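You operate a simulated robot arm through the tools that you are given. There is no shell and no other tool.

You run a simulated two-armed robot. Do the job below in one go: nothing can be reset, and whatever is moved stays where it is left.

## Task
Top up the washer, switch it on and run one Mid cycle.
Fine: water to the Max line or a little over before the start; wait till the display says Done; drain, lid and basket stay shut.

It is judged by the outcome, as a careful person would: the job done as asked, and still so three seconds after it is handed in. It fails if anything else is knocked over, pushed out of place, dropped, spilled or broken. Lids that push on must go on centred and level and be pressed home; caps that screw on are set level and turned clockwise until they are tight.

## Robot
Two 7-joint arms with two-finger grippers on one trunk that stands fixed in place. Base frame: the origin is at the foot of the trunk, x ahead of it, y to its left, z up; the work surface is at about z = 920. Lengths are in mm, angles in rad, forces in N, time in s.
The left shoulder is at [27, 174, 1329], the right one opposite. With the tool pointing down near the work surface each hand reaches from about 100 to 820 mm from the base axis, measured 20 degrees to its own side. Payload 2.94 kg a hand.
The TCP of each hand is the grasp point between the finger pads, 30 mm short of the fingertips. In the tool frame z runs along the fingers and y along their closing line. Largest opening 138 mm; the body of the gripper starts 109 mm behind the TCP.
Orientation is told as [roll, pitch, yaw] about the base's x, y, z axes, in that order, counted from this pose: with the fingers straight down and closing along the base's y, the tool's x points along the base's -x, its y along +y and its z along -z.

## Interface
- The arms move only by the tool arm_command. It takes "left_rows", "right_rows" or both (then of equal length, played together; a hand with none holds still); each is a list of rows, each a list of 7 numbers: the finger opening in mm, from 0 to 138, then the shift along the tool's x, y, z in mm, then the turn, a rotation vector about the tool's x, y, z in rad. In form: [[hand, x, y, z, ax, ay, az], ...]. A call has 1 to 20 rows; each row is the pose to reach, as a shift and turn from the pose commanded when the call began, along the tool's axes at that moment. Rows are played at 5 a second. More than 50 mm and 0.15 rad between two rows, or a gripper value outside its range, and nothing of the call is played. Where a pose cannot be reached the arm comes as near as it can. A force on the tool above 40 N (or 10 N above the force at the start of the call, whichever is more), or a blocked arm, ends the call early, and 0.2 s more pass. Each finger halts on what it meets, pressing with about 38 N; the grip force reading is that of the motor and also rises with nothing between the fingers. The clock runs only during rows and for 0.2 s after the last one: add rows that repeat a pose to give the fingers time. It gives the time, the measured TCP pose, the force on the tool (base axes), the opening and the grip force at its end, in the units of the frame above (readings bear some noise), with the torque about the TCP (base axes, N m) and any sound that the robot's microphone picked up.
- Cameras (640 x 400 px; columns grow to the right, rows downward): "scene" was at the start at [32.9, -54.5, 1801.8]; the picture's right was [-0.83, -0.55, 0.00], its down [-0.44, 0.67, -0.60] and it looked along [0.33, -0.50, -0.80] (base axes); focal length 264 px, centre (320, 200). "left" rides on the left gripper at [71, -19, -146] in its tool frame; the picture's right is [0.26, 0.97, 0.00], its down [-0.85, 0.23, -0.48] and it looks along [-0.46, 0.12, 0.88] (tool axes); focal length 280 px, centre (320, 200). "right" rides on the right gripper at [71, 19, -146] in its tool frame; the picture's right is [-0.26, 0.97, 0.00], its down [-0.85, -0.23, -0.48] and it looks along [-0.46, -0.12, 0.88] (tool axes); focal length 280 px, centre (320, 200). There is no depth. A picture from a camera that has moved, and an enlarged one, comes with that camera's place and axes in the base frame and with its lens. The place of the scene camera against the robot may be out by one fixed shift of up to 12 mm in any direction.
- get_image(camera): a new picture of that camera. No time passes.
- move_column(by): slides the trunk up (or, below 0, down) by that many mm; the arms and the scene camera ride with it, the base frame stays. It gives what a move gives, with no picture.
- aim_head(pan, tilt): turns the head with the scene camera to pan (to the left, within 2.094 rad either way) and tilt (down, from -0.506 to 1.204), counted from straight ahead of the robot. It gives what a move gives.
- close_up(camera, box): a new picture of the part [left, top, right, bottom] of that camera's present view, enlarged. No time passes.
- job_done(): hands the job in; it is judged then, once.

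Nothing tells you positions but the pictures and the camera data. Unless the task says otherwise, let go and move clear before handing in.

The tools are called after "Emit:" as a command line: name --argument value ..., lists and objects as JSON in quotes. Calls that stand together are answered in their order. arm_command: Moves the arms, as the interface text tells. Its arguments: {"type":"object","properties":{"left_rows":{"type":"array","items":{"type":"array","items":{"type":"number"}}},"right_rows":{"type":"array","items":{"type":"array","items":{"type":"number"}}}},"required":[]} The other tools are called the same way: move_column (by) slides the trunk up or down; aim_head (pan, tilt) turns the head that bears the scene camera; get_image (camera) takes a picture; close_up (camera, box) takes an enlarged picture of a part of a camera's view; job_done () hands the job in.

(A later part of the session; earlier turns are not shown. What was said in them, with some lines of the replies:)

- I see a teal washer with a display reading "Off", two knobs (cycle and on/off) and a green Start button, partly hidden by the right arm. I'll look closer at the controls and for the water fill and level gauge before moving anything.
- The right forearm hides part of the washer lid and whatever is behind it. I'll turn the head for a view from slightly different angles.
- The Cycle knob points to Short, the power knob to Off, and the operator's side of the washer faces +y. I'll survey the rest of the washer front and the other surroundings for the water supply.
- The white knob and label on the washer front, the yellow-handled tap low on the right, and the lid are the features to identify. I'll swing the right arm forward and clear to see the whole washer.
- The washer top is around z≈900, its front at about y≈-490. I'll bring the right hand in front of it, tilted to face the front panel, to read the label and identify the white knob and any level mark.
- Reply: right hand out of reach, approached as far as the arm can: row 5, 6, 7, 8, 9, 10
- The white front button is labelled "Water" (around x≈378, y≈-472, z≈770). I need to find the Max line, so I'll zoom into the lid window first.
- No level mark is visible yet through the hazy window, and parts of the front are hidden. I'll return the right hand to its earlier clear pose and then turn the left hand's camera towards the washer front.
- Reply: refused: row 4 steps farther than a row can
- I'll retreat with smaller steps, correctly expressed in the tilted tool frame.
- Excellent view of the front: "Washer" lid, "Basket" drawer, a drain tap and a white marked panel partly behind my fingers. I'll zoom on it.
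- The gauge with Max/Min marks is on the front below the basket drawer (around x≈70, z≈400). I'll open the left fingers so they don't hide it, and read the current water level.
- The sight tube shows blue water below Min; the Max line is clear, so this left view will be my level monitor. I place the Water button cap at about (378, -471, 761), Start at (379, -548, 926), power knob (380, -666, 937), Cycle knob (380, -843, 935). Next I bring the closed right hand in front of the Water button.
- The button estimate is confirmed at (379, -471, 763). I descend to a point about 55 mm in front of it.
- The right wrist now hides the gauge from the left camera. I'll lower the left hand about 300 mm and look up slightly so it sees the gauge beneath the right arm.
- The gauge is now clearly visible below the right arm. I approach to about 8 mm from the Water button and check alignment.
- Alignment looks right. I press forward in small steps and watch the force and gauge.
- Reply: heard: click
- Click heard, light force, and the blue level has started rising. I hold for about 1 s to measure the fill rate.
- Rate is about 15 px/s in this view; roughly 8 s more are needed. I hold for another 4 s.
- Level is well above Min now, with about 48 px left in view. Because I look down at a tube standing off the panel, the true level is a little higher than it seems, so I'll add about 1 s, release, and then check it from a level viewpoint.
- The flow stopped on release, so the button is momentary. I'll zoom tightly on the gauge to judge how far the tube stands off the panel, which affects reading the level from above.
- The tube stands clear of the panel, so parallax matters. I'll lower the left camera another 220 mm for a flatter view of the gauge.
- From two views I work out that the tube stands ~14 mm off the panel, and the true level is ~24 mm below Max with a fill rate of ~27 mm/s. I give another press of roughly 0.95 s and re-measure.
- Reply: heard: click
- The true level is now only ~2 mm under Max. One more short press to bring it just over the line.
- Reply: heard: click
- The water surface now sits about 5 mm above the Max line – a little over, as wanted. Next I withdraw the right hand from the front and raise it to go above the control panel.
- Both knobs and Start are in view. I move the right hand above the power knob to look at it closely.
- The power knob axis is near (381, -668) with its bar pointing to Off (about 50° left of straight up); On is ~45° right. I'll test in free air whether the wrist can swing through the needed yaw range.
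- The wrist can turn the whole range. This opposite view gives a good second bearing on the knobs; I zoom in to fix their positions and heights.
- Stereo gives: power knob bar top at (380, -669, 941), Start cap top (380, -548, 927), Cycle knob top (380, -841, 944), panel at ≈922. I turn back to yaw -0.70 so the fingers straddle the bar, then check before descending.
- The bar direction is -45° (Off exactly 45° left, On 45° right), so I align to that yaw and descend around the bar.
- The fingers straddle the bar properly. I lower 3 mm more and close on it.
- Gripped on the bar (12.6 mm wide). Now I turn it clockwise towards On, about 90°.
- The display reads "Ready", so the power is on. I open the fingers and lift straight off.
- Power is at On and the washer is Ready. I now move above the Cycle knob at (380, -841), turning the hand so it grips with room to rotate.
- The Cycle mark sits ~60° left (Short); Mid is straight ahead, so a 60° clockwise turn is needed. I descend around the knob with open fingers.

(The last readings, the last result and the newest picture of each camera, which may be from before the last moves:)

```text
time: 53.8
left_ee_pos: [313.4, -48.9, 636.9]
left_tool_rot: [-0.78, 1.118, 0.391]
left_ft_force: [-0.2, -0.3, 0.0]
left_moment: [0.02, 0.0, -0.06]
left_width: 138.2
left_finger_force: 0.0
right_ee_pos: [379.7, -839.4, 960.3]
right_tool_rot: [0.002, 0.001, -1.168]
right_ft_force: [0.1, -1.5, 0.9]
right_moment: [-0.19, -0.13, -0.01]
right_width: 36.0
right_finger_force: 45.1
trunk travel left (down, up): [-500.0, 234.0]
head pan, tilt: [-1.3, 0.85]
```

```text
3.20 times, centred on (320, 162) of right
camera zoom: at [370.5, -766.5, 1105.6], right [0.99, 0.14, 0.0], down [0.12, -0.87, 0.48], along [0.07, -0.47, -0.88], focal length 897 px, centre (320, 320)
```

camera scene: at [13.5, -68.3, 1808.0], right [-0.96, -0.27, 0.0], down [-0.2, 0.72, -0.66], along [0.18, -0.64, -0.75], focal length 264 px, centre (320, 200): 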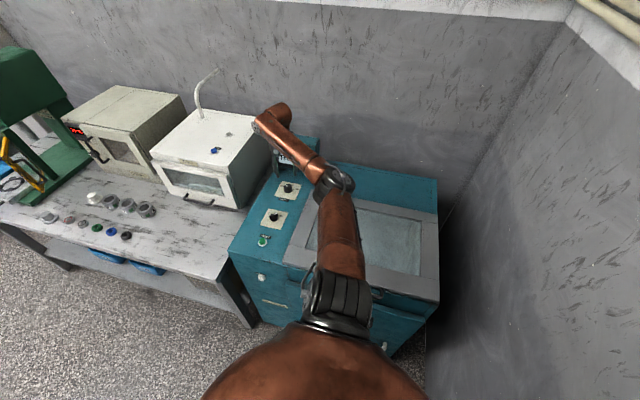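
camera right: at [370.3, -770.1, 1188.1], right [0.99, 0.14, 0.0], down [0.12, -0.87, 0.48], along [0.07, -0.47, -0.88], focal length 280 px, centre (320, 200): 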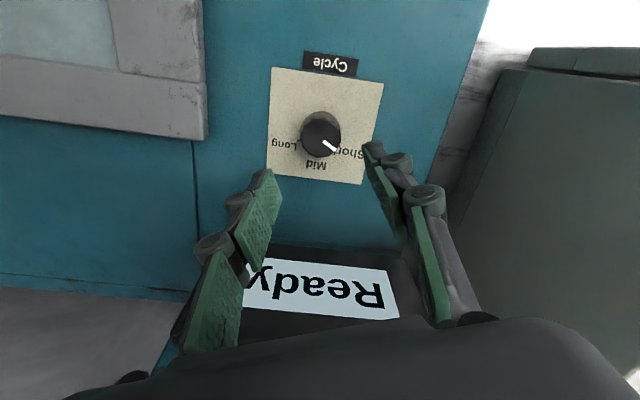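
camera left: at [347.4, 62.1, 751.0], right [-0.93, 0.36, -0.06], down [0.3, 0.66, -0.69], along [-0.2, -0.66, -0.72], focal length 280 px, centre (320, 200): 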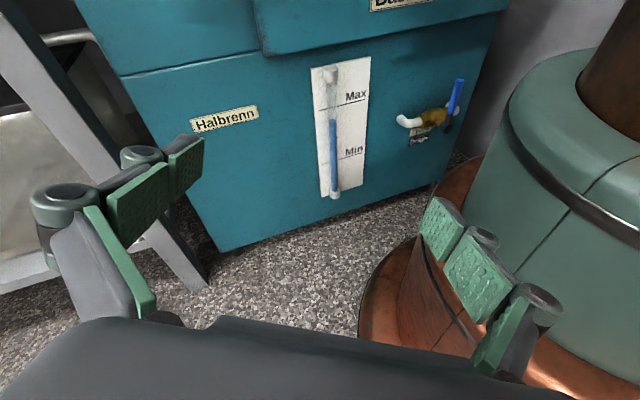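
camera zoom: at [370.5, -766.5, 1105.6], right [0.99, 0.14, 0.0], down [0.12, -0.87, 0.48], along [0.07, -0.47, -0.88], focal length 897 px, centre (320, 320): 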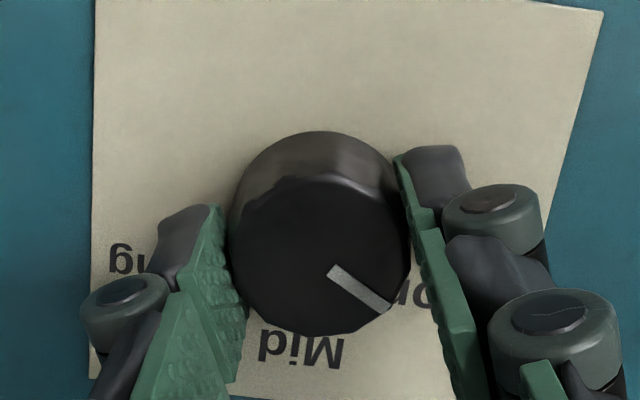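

Gripped at 36 mm with little side force. I turn it 60° clockwise.

Emit:
arm_command --right_rows '[[20, 0, 0, 0, 0, 0, 0.06], [20, 0, 0, 0, 0, 0, 0.18], [20, 0, 0, 0, 0, 0, 0.31], [20, 0, 0, 0, 0, 0, 0.44], [20, 0, 0, 0, 0, 0, 0.57], [20, 0, 0, 0, 0, 0, 0.7], [20, 0, 0, 0, 0, 0, 0.83], [20, 0, 0, 0, 0, 0, 0.95], [20, 0, 0, 0, 0, 0, 1.047]]'

Emit:
close_up --camera "right" --box '[220, 80, 440, 225]'

Emit:
get_image --camera "scene"

```text
time: 55.8
left_ee_pos: [313.4, -49.1, 637.0]
left_tool_rot: [-0.778, 1.12, 0.392]
left_ft_force: [-0.5, -1.0, 0.4]
left_moment: [0.0, 0.0, 0.02]
left_width: 137.9
left_finger_force: 0.0
right_ee_pos: [380.3, -839.4, 959.5]
right_tool_rot: [-0.001, -0.001, -2.219]
right_ft_force: [0.0, -2.6, -2.1]
right_moment: [0.09, -0.24, 0.0]
right_width: 36.0
right_finger_force: 45.3
trunk travel left (down, up): [-500.0, 234.0]
head pan, tilt: [-1.3, 0.85]
```

```text
2.76 times, centred on (330, 152) of right
camera zoom: at [438.8, -794.4, 1105.6], right [0.61, -0.79, 0.0], down [-0.7, -0.54, 0.48], along [-0.38, -0.29, -0.88], focal length 774 px, centre (292, 331)
```

zoom: 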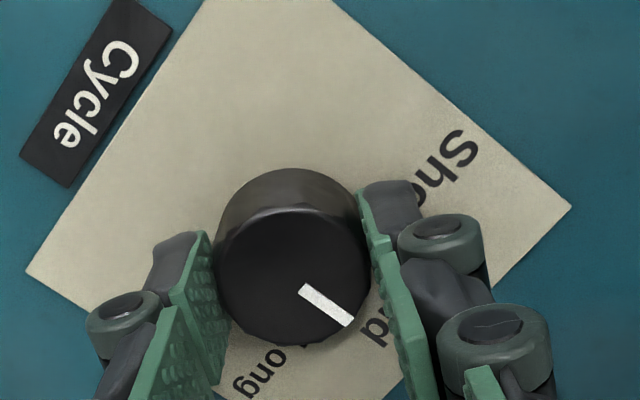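

```text
taken
camera scene: at [13.2, -68.8, 1808.0], right [-0.96, -0.27, 0.0], down [-0.2, 0.72, -0.66], along [0.18, -0.64, -0.75], focal length 264 px, centre (320, 200)
```

scene: 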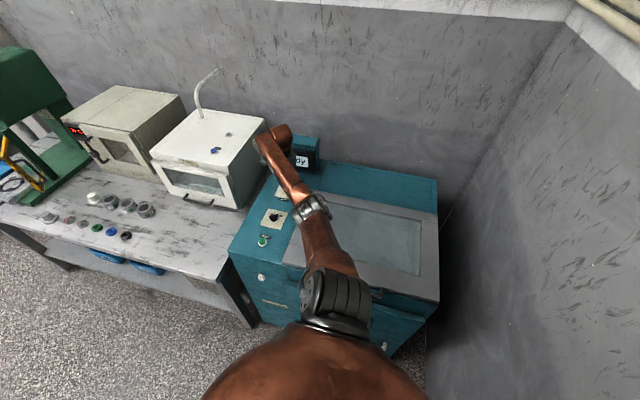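

The mark now points exactly straight ahead to Mid. I release and lift off.

Emit:
arm_command --right_rows '[[50, 0, 0, 0, 0, 0, 0], [70, 0, 0, 0, 0, 0, 0], [70, 0, 0, 0, 0, 0, 0], [70, 0, 0, -15, 0, 0, 0], [70, 0, 0, -45, 0, 0, 0], [70, 0, 0, -90, 0, 0, 0]]'

Emit:
get_image --camera "right"

Emit:
close_up --camera "right" --box '[240, 60, 420, 190]'

```text
time: 57.2
left_ee_pos: [312.7, -48.5, 636.0]
left_tool_rot: [-0.781, 1.12, 0.391]
left_ft_force: [-0.6, 0.7, 0.5]
left_moment: [0.0, 0.04, -0.02]
left_width: 137.8
left_finger_force: 0.1
right_ee_pos: [379.5, -836.9, 1051.2]
right_tool_rot: [0.0, -0.001, -2.217]
right_ft_force: [-0.8, -0.3, 0.1]
right_moment: [-0.01, -0.03, 0.02]
right_width: 69.9
right_finger_force: 0.0
trunk travel left (down, up): [-500.0, 234.0]
head pan, tilt: [-1.3, 0.85]
```

```text
taken
camera right: at [438.3, -791.0, 1196.4], right [0.61, -0.79, 0.0], down [-0.69, -0.54, 0.48], along [-0.38, -0.29, -0.88], focal length 280 px, centre (320, 200)
```

right: 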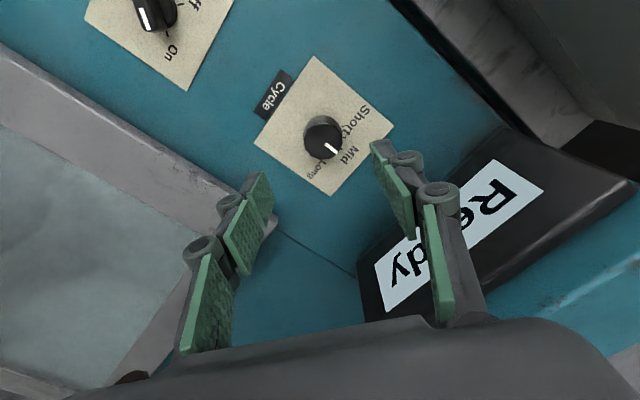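

```text
3.08 times, centred on (330, 125) of right
camera zoom: at [438.3, -791.0, 1196.4], right [0.61, -0.79, 0.0], down [-0.69, -0.54, 0.48], along [-0.38, -0.29, -0.88], focal length 863 px, centre (289, 431)
```

zoom: 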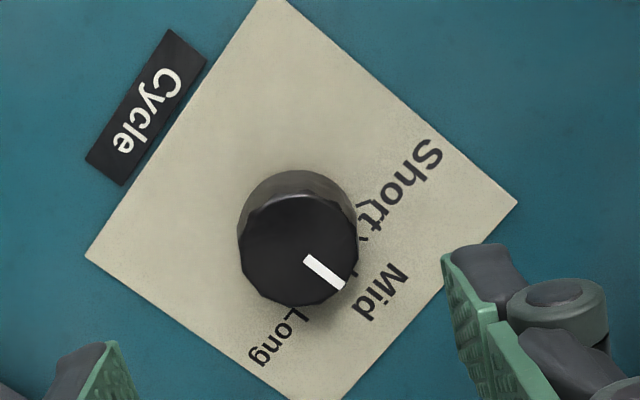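

Cycle is on Mid. Before starting, I re-check the water level on the gauge, then bring the closed hand above Start.

Emit:
close_up --camera "left" --box '[306, 92, 370, 132]'

Emit:
arm_command --right_rows '[[0, -24, 20, -10, 0, 0, 0], [0, -48, 40, -20, 0, 0, 0], [0, -58, 60, -20, 0, 0, 0], [0, -82, 86, -20, 0, 0, 0]]'

```text
10.00 times, centred on (338, 112) of left
camera zoom: at [347.6, 62.8, 751.4], right [-0.93, 0.36, -0.06], down [0.3, 0.66, -0.69], along [-0.2, -0.66, -0.72], focal length 2804 px, centre (140, 1080)
```

zoom: 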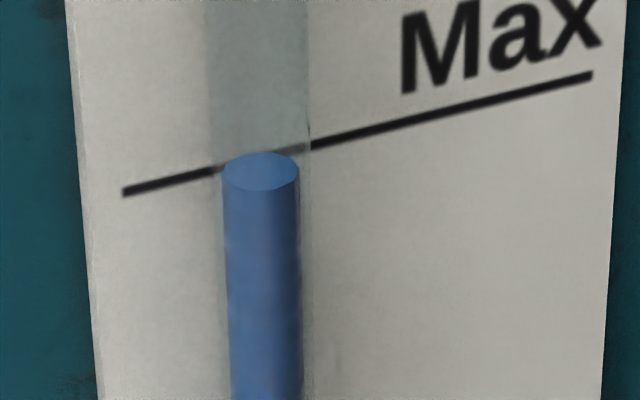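

```text
time: 58.2
left_ee_pos: [313.8, -50.3, 637.1]
left_tool_rot: [-0.782, 1.119, 0.392]
left_ft_force: [-0.5, -0.1, 0.0]
left_moment: [-0.02, -0.06, 0.0]
left_width: 138.0
left_finger_force: 0.0
right_ee_pos: [379.9, -894.9, 1074.6]
right_tool_rot: [-0.002, -0.001, -2.217]
right_ft_force: [0.4, 0.3, 0.6]
right_moment: [0.03, -0.02, 0.03]
right_width: 0.2
right_finger_force: 17.3
right hand out of reach, approached as far as the arm can: row 2, 3, 4
trunk travel left (down, up): [-500.0, 234.0]
head pan, tilt: [-1.3, 0.85]
```

I moved the wrong way along y just now (no contact, high above everything). I correct that and go to above the Start button, with the hand turning back to a more neutral yaw.

Emit:
arm_command --right_rows '[[0, 27.7, -20.8, 0, 0, 0, -0.14], [0, 55.4, -41.7, 0, 0, 0, -0.28], [0, 83, -62.5, 0, 0, 0, -0.42], [0, 110.7, -83.3, 5, 0, 0, -0.56], [0, 138.4, -104.2, 10, 0, 0, -0.7], [0, 166, -125, 20, 0, 0, -0.84], [0, 193.8, -145.8, 30, 0, 0, -0.98], [0, 221.4, -166.6, 40, 0, 0, -1.12], [0, 249, -187.5, 50, 0, 0, -1.26], [0, 276.8, -208.3, 64, 0, 0, -1.4]]'

Emit:
get_image --camera "right"

Emit:
get_image --camera "scene"

```text
time: 60.4
left_ee_pos: [312.9, -48.0, 636.3]
left_tool_rot: [-0.785, 1.118, 0.39]
left_ft_force: [-0.2, 0.2, -0.1]
left_moment: [-0.01, -0.02, -0.02]
left_width: 138.3
left_finger_force: 0.1
right_ee_pos: [380.8, -546.4, 1008.8]
right_tool_rot: [-0.003, 0.0, -0.813]
right_ft_force: [-0.1, -0.3, -0.1]
right_moment: [-0.02, 0.04, -0.01]
right_width: 0.3
right_finger_force: 28.5
trunk travel left (down, up): [-500.0, 234.0]
head pan, tilt: [-1.3, 0.85]
```

```text
taken
camera right: at [346.4, -480.7, 1154.3], right [0.88, 0.47, 0.0], down [0.42, -0.77, 0.48], along [0.22, -0.42, -0.88], focal length 280 px, centre (320, 200)
```

right: 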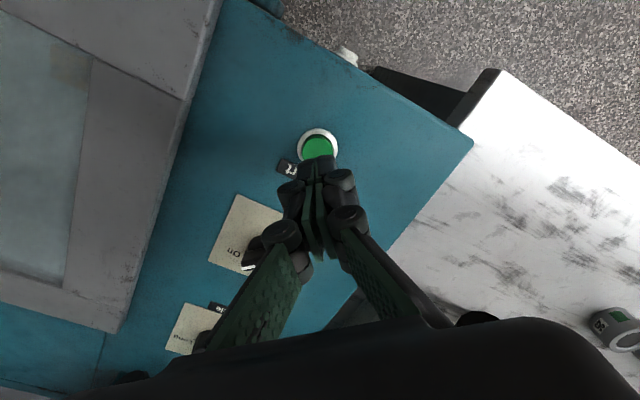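

```text
taken
camera scene: at [12.9, -66.1, 1808.1], right [-0.96, -0.27, 0.0], down [-0.2, 0.72, -0.66], along [0.18, -0.64, -0.75], focal length 264 px, centre (320, 200)
```

scene: 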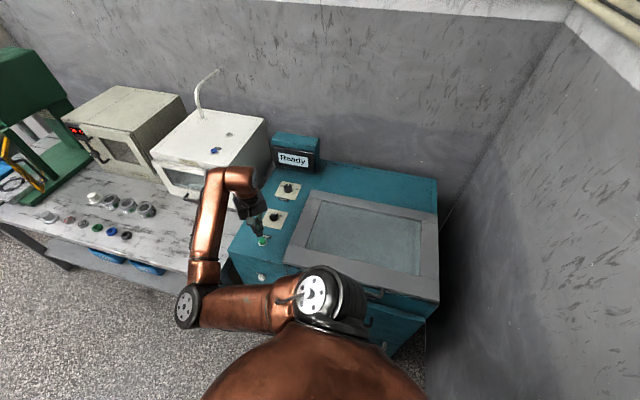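

The closed fingertips hang over Start and the display reads "Ready". I lower to just above the cap, then press in small steps.

Emit:
arm_command --right_rows '[[0, -1.1, -1.7, 20, 0, 0, 0], [0, -1.1, -1.7, 38, 0, 0, 0], [0, -1.1, -1.7, 45, 0, 0, 0]]'

Emit:
close_up --camera "right" --box '[240, 90, 400, 200]'

```text
time: 61.2
left_ee_pos: [312.4, -48.1, 637.2]
left_tool_rot: [-0.784, 1.118, 0.391]
left_ft_force: [-0.4, -0.1, -0.2]
left_moment: [-0.02, 0.02, -0.02]
left_width: 137.9
left_finger_force: 0.1
right_ee_pos: [380.9, -549.6, 964.6]
right_tool_rot: [-0.001, 0.0, -0.815]
right_ft_force: [-0.2, -0.7, 0.3]
right_moment: [0.01, 0.0, 0.01]
right_width: 0.0
right_finger_force: 28.4
trunk travel left (down, up): [-500.0, 234.0]
head pan, tilt: [-1.3, 0.85]
```

```text
3.64 times, centred on (320, 145) of right
camera zoom: at [347.1, -484.2, 1109.4], right [0.88, 0.47, 0.0], down [0.41, -0.78, 0.48], along [0.22, -0.42, -0.88], focal length 1020 px, centre (320, 400)
```

zoom: 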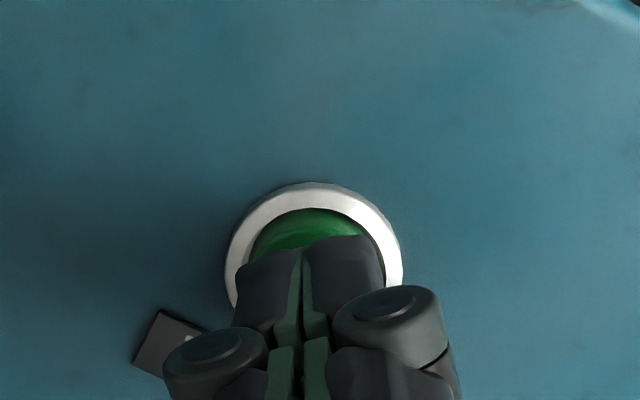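

Emit:
arm_command --right_rows '[[0, 0, 0, 4, 0, 0, 0], [0, 0, 0, 7, 0, 0, 0], [0, 0, 0, 9, 0, 0, 0], [0, 0, 0, 11, 0, 0, 0]]'

Emit:
close_up --camera "scene" --box '[240, 120, 340, 260]'

```text
time: 62.2
left_ee_pos: [313.5, -48.2, 636.9]
left_tool_rot: [-0.784, 1.12, 0.389]
left_ft_force: [0.0, 0.3, 0.7]
left_moment: [-0.02, 0.0, 0.02]
left_width: 137.8
left_finger_force: 0.1
right_ee_pos: [380.9, -549.0, 953.8]
right_tool_rot: [0.0, 0.0, -0.813]
right_ft_force: [0.6, 0.2, 7.6]
right_moment: [-0.01, -0.02, 0.04]
right_width: 6.1
right_finger_force: 27.7
trunk travel left (down, up): [-500.0, 234.0]
head pan, tilt: [-1.3, 0.85]
heard: click
```

```text
2.86 times, centred on (290, 190) of scene
camera zoom: at [12.7, -66.7, 1808.1], right [-0.96, -0.27, 0.0], down [-0.2, 0.72, -0.66], along [0.18, -0.64, -0.75], focal length 754 px, centre (406, 229)
```

zoom: 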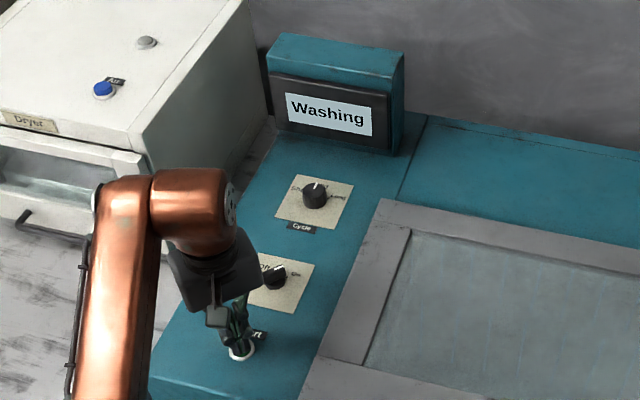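

Click heard and the display says "Washing". I lift the hand clear of the button and wait for Done.

Emit:
arm_command --right_rows '[[0, 0, 0, -15, 0, 0, 0], [0, 0, 0, -45, 0, 0, 0], [0, 0, 0, -85, 0, 0, 0], [0, 0, 0, -120, 0, 0, 0], [0, 0, 0, -120, 0, 0, 0], [0, 0, 0, -120, 0, 0, 0], [0, 0, 0, -120, 0, 0, 0], [0, 0, 0, -120, 0, 0, 0]]'

Emit:
close_up --camera "scene" --box '[240, 120, 340, 260]'

Emit:
close_up --camera "left" --box '[290, 50, 418, 210]'

```text
time: 64.0
left_ee_pos: [312.0, -48.5, 637.1]
left_tool_rot: [-0.782, 1.117, 0.39]
left_ft_force: [-0.2, 0.3, -0.1]
left_moment: [-0.02, 0.01, 0.01]
left_width: 138.2
left_finger_force: 0.1
right_ee_pos: [380.8, -549.5, 1073.9]
right_tool_rot: [0.0, -0.001, -0.815]
right_ft_force: [0.3, -0.8, -0.2]
right_moment: [0.03, -0.02, 0.0]
right_width: 0.0
right_finger_force: 28.2
trunk travel left (down, up): [-500.0, 234.0]
head pan, tilt: [-1.3, 0.85]
```

```text
2.86 times, centred on (290, 190) of scene
camera zoom: at [13.1, -67.4, 1808.0], right [-0.96, -0.27, 0.0], down [-0.2, 0.72, -0.66], along [0.18, -0.64, -0.75], focal length 754 px, centre (406, 229)
```

zoom: 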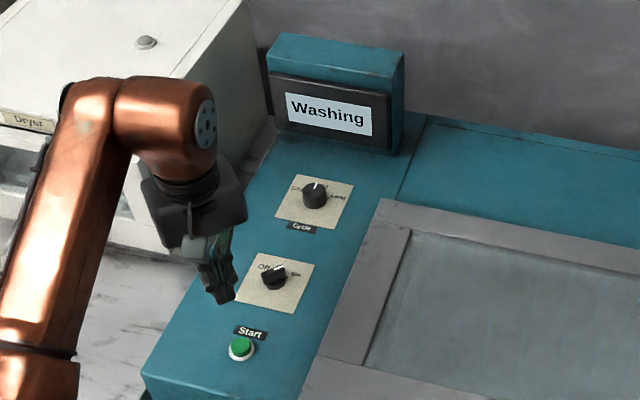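

```text
2.50 times, centred on (354, 130) of left
camera zoom: at [347.6, 62.5, 751.4], right [-0.93, 0.36, -0.06], down [0.3, 0.66, -0.69], along [-0.2, -0.66, -0.72], focal length 701 px, centre (235, 375)
```

zoom: 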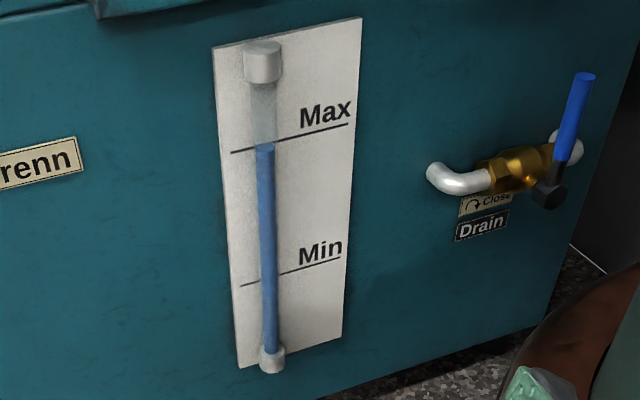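

The wash is running with all knobs correct. I hold still and let time pass.

Emit:
arm_command --right_rows '[[0, 0, 0, 0, 0, 0, 0], [0, 0, 0, 0, 0, 0, 0], [0, 0, 0, 0, 0, 0, 0], [0, 0, 0, 0, 0, 0, 0], [0, 0, 0, 0, 0, 0, 0], [0, 0, 0, 0, 0, 0, 0], [0, 0, 0, 0, 0, 0, 0], [0, 0, 0, 0, 0, 0, 0], [0, 0, 0, 0, 0, 0, 0], [0, 0, 0, 0, 0, 0, 0], [0, 0, 0, 0, 0, 0, 0], [0, 0, 0, 0, 0, 0, 0], [0, 0, 0, 0, 0, 0, 0], [0, 0, 0, 0, 0, 0, 0], [0, 0, 0, 0, 0, 0, 0], [0, 0, 0, 0, 0, 0, 0], [0, 0, 0, 0, 0, 0, 0], [0, 0, 0, 0, 0, 0, 0], [0, 0, 0, 0, 0, 0, 0], [0, 0, 0, 0, 0, 0, 0]]'

Emit:
close_up --camera "scene" --box '[240, 120, 340, 260]'

```text
time: 68.2
left_ee_pos: [313.5, -48.0, 635.5]
left_tool_rot: [-0.781, 1.119, 0.392]
left_ft_force: [-0.4, -0.1, 0.3]
left_moment: [0.0, -0.02, 0.0]
left_width: 137.8
left_finger_force: 0.0
right_ee_pos: [380.9, -548.5, 1073.1]
right_tool_rot: [0.0, -0.002, -0.815]
right_ft_force: [-0.5, -0.6, 0.8]
right_moment: [0.0, 0.03, 0.01]
right_width: 0.1
right_finger_force: 28.6
trunk travel left (down, up): [-500.0, 234.0]
head pan, tilt: [-1.3, 0.85]
```

```text
2.86 times, centred on (290, 190) of scene
camera zoom: at [13.1, -67.5, 1808.0], right [-0.96, -0.27, 0.0], down [-0.2, 0.72, -0.66], along [0.18, -0.64, -0.75], focal length 754 px, centre (406, 229)
```

zoom: 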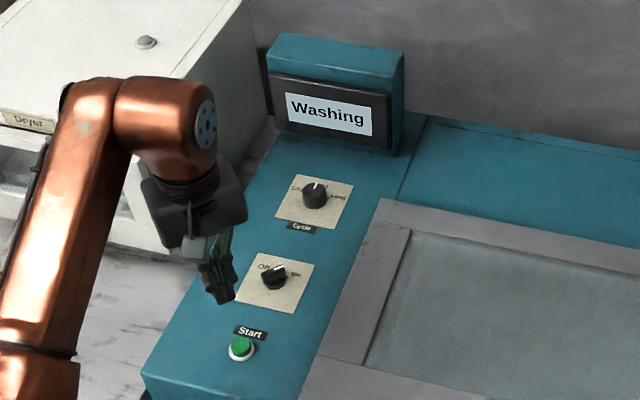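

Still "Washing". I keep waiting with both arms still.

Emit:
arm_command --right_rows '[[0, 0, 0, 0, 0, 0, 0], [0, 0, 0, 0, 0, 0, 0], [0, 0, 0, 0, 0, 0, 0], [0, 0, 0, 0, 0, 0, 0], [0, 0, 0, 0, 0, 0, 0], [0, 0, 0, 0, 0, 0, 0], [0, 0, 0, 0, 0, 0, 0], [0, 0, 0, 0, 0, 0, 0], [0, 0, 0, 0, 0, 0, 0], [0, 0, 0, 0, 0, 0, 0], [0, 0, 0, 0, 0, 0, 0], [0, 0, 0, 0, 0, 0, 0], [0, 0, 0, 0, 0, 0, 0], [0, 0, 0, 0, 0, 0, 0], [0, 0, 0, 0, 0, 0, 0], [0, 0, 0, 0, 0, 0, 0], [0, 0, 0, 0, 0, 0, 0], [0, 0, 0, 0, 0, 0, 0], [0, 0, 0, 0, 0, 0, 0], [0, 0, 0, 0, 0, 0, 0]]'

Emit:
arm_command --right_rows '[[0, 0, 0, 0, 0, 0, 0], [0, 0, 0, 0, 0, 0, 0], [0, 0, 0, 0, 0, 0, 0], [0, 0, 0, 0, 0, 0, 0], [0, 0, 0, 0, 0, 0, 0], [0, 0, 0, 0, 0, 0, 0], [0, 0, 0, 0, 0, 0, 0], [0, 0, 0, 0, 0, 0, 0], [0, 0, 0, 0, 0, 0, 0], [0, 0, 0, 0, 0, 0, 0], [0, 0, 0, 0, 0, 0, 0], [0, 0, 0, 0, 0, 0, 0], [0, 0, 0, 0, 0, 0, 0], [0, 0, 0, 0, 0, 0, 0], [0, 0, 0, 0, 0, 0, 0], [0, 0, 0, 0, 0, 0, 0], [0, 0, 0, 0, 0, 0, 0], [0, 0, 0, 0, 0, 0, 0], [0, 0, 0, 0, 0, 0, 0], [0, 0, 0, 0, 0, 0, 0]]'

Emit:
close_up --camera "scene" --box '[240, 120, 340, 260]'

```text
time: 72.4
left_ee_pos: [311.6, -49.1, 637.8]
left_tool_rot: [-0.78, 1.119, 0.39]
left_ft_force: [0.9, 0.1, 0.3]
left_moment: [-0.02, -0.01, -0.01]
left_width: 138.2
left_finger_force: 0.1
right_ee_pos: [380.2, -547.7, 1074.4]
right_tool_rot: [0.001, -0.001, -0.814]
right_ft_force: [-0.1, 0.1, 0.0]
right_moment: [-0.02, 0.0, -0.01]
right_width: 0.0
right_finger_force: 28.8
trunk travel left (down, up): [-500.0, 234.0]
head pan, tilt: [-1.3, 0.85]
```

```text
time: 76.6
left_ee_pos: [313.1, -48.0, 636.5]
left_tool_rot: [-0.782, 1.119, 0.391]
left_ft_force: [-0.2, 0.1, 0.4]
left_moment: [0.01, 0.01, 0.01]
left_width: 138.0
left_finger_force: 0.0
right_ee_pos: [380.4, -547.9, 1074.1]
right_tool_rot: [-0.001, 0.001, -0.815]
right_ft_force: [0.7, 0.8, 0.5]
right_moment: [0.0, -0.03, -0.03]
right_width: 0.0
right_finger_force: 28.6
trunk travel left (down, up): [-500.0, 234.0]
head pan, tilt: [-1.3, 0.85]
```

```text
2.86 times, centred on (290, 190) of scene
camera zoom: at [13.1, -67.5, 1808.0], right [-0.96, -0.27, 0.0], down [-0.2, 0.72, -0.66], along [0.18, -0.64, -0.75], focal length 754 px, centre (406, 229)
```

zoom: 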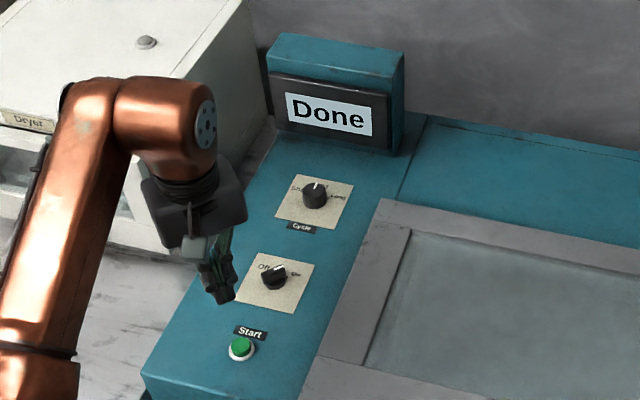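

The display now reads "Done". A final look confirms lid, basket and drain before I hand in.

Emit:
get_image --camera "scene"

Emit:
close_up --camera "left" --box '[180, 0, 500, 210]'

```text
taken
camera scene: at [13.1, -67.5, 1808.0], right [-0.96, -0.27, 0.0], down [-0.2, 0.72, -0.66], along [0.18, -0.64, -0.75], focal length 264 px, centre (320, 200)
```

scene: 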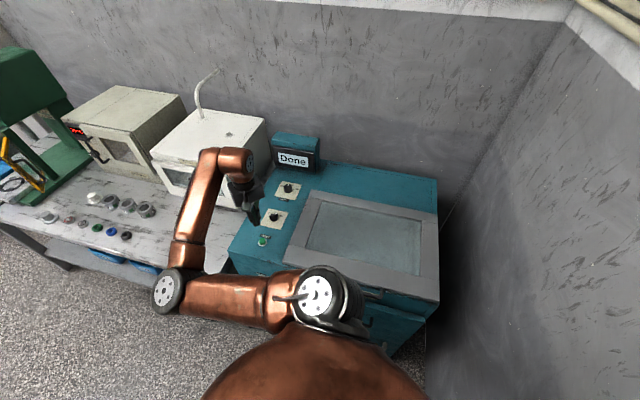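

```text
1.90 times, centred on (340, 105) of left
camera zoom: at [347.6, 62.5, 751.4], right [-0.93, 0.36, -0.06], down [0.3, 0.66, -0.69], along [-0.2, -0.66, -0.72], focal length 534 px, centre (282, 381)
```

zoom: 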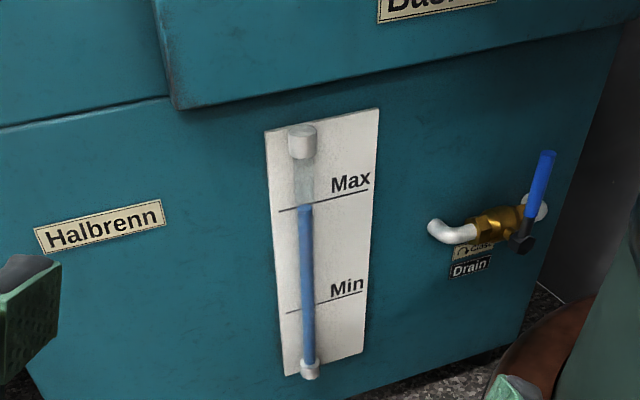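

The display reads "Done", the water is still at the Max line, and the drain, lid and basket look as they did at the start. Both hands are clear and nothing else was moved, so I hand the job in.

Emit:
job_done

```text
The job is handed in.
```

The washer is topped up, switched on, and has finished one Mid cycle; the display reads "Done".

- **Water:** I filled it with the Water button until the surface was about 5 mm over the Max line. That height is worked out from two camera views, because the tube stands off the panel. It was still there just before the start and after the cycle.
- **Power and cycle:** The power knob is at On, and the Cycle knob went from Short to Mid before I pressed Start.
- **Left shut:** I didn't touch the drain tap, lid or basket, and they looked unchanged at the end.
- **One slip:** On the way to Start I sent the right hand the wrong way for one move, towards the display. It was well above everything and touched nothing.

Both hands were clear of the machine when I handed in, and nothing else was moved.
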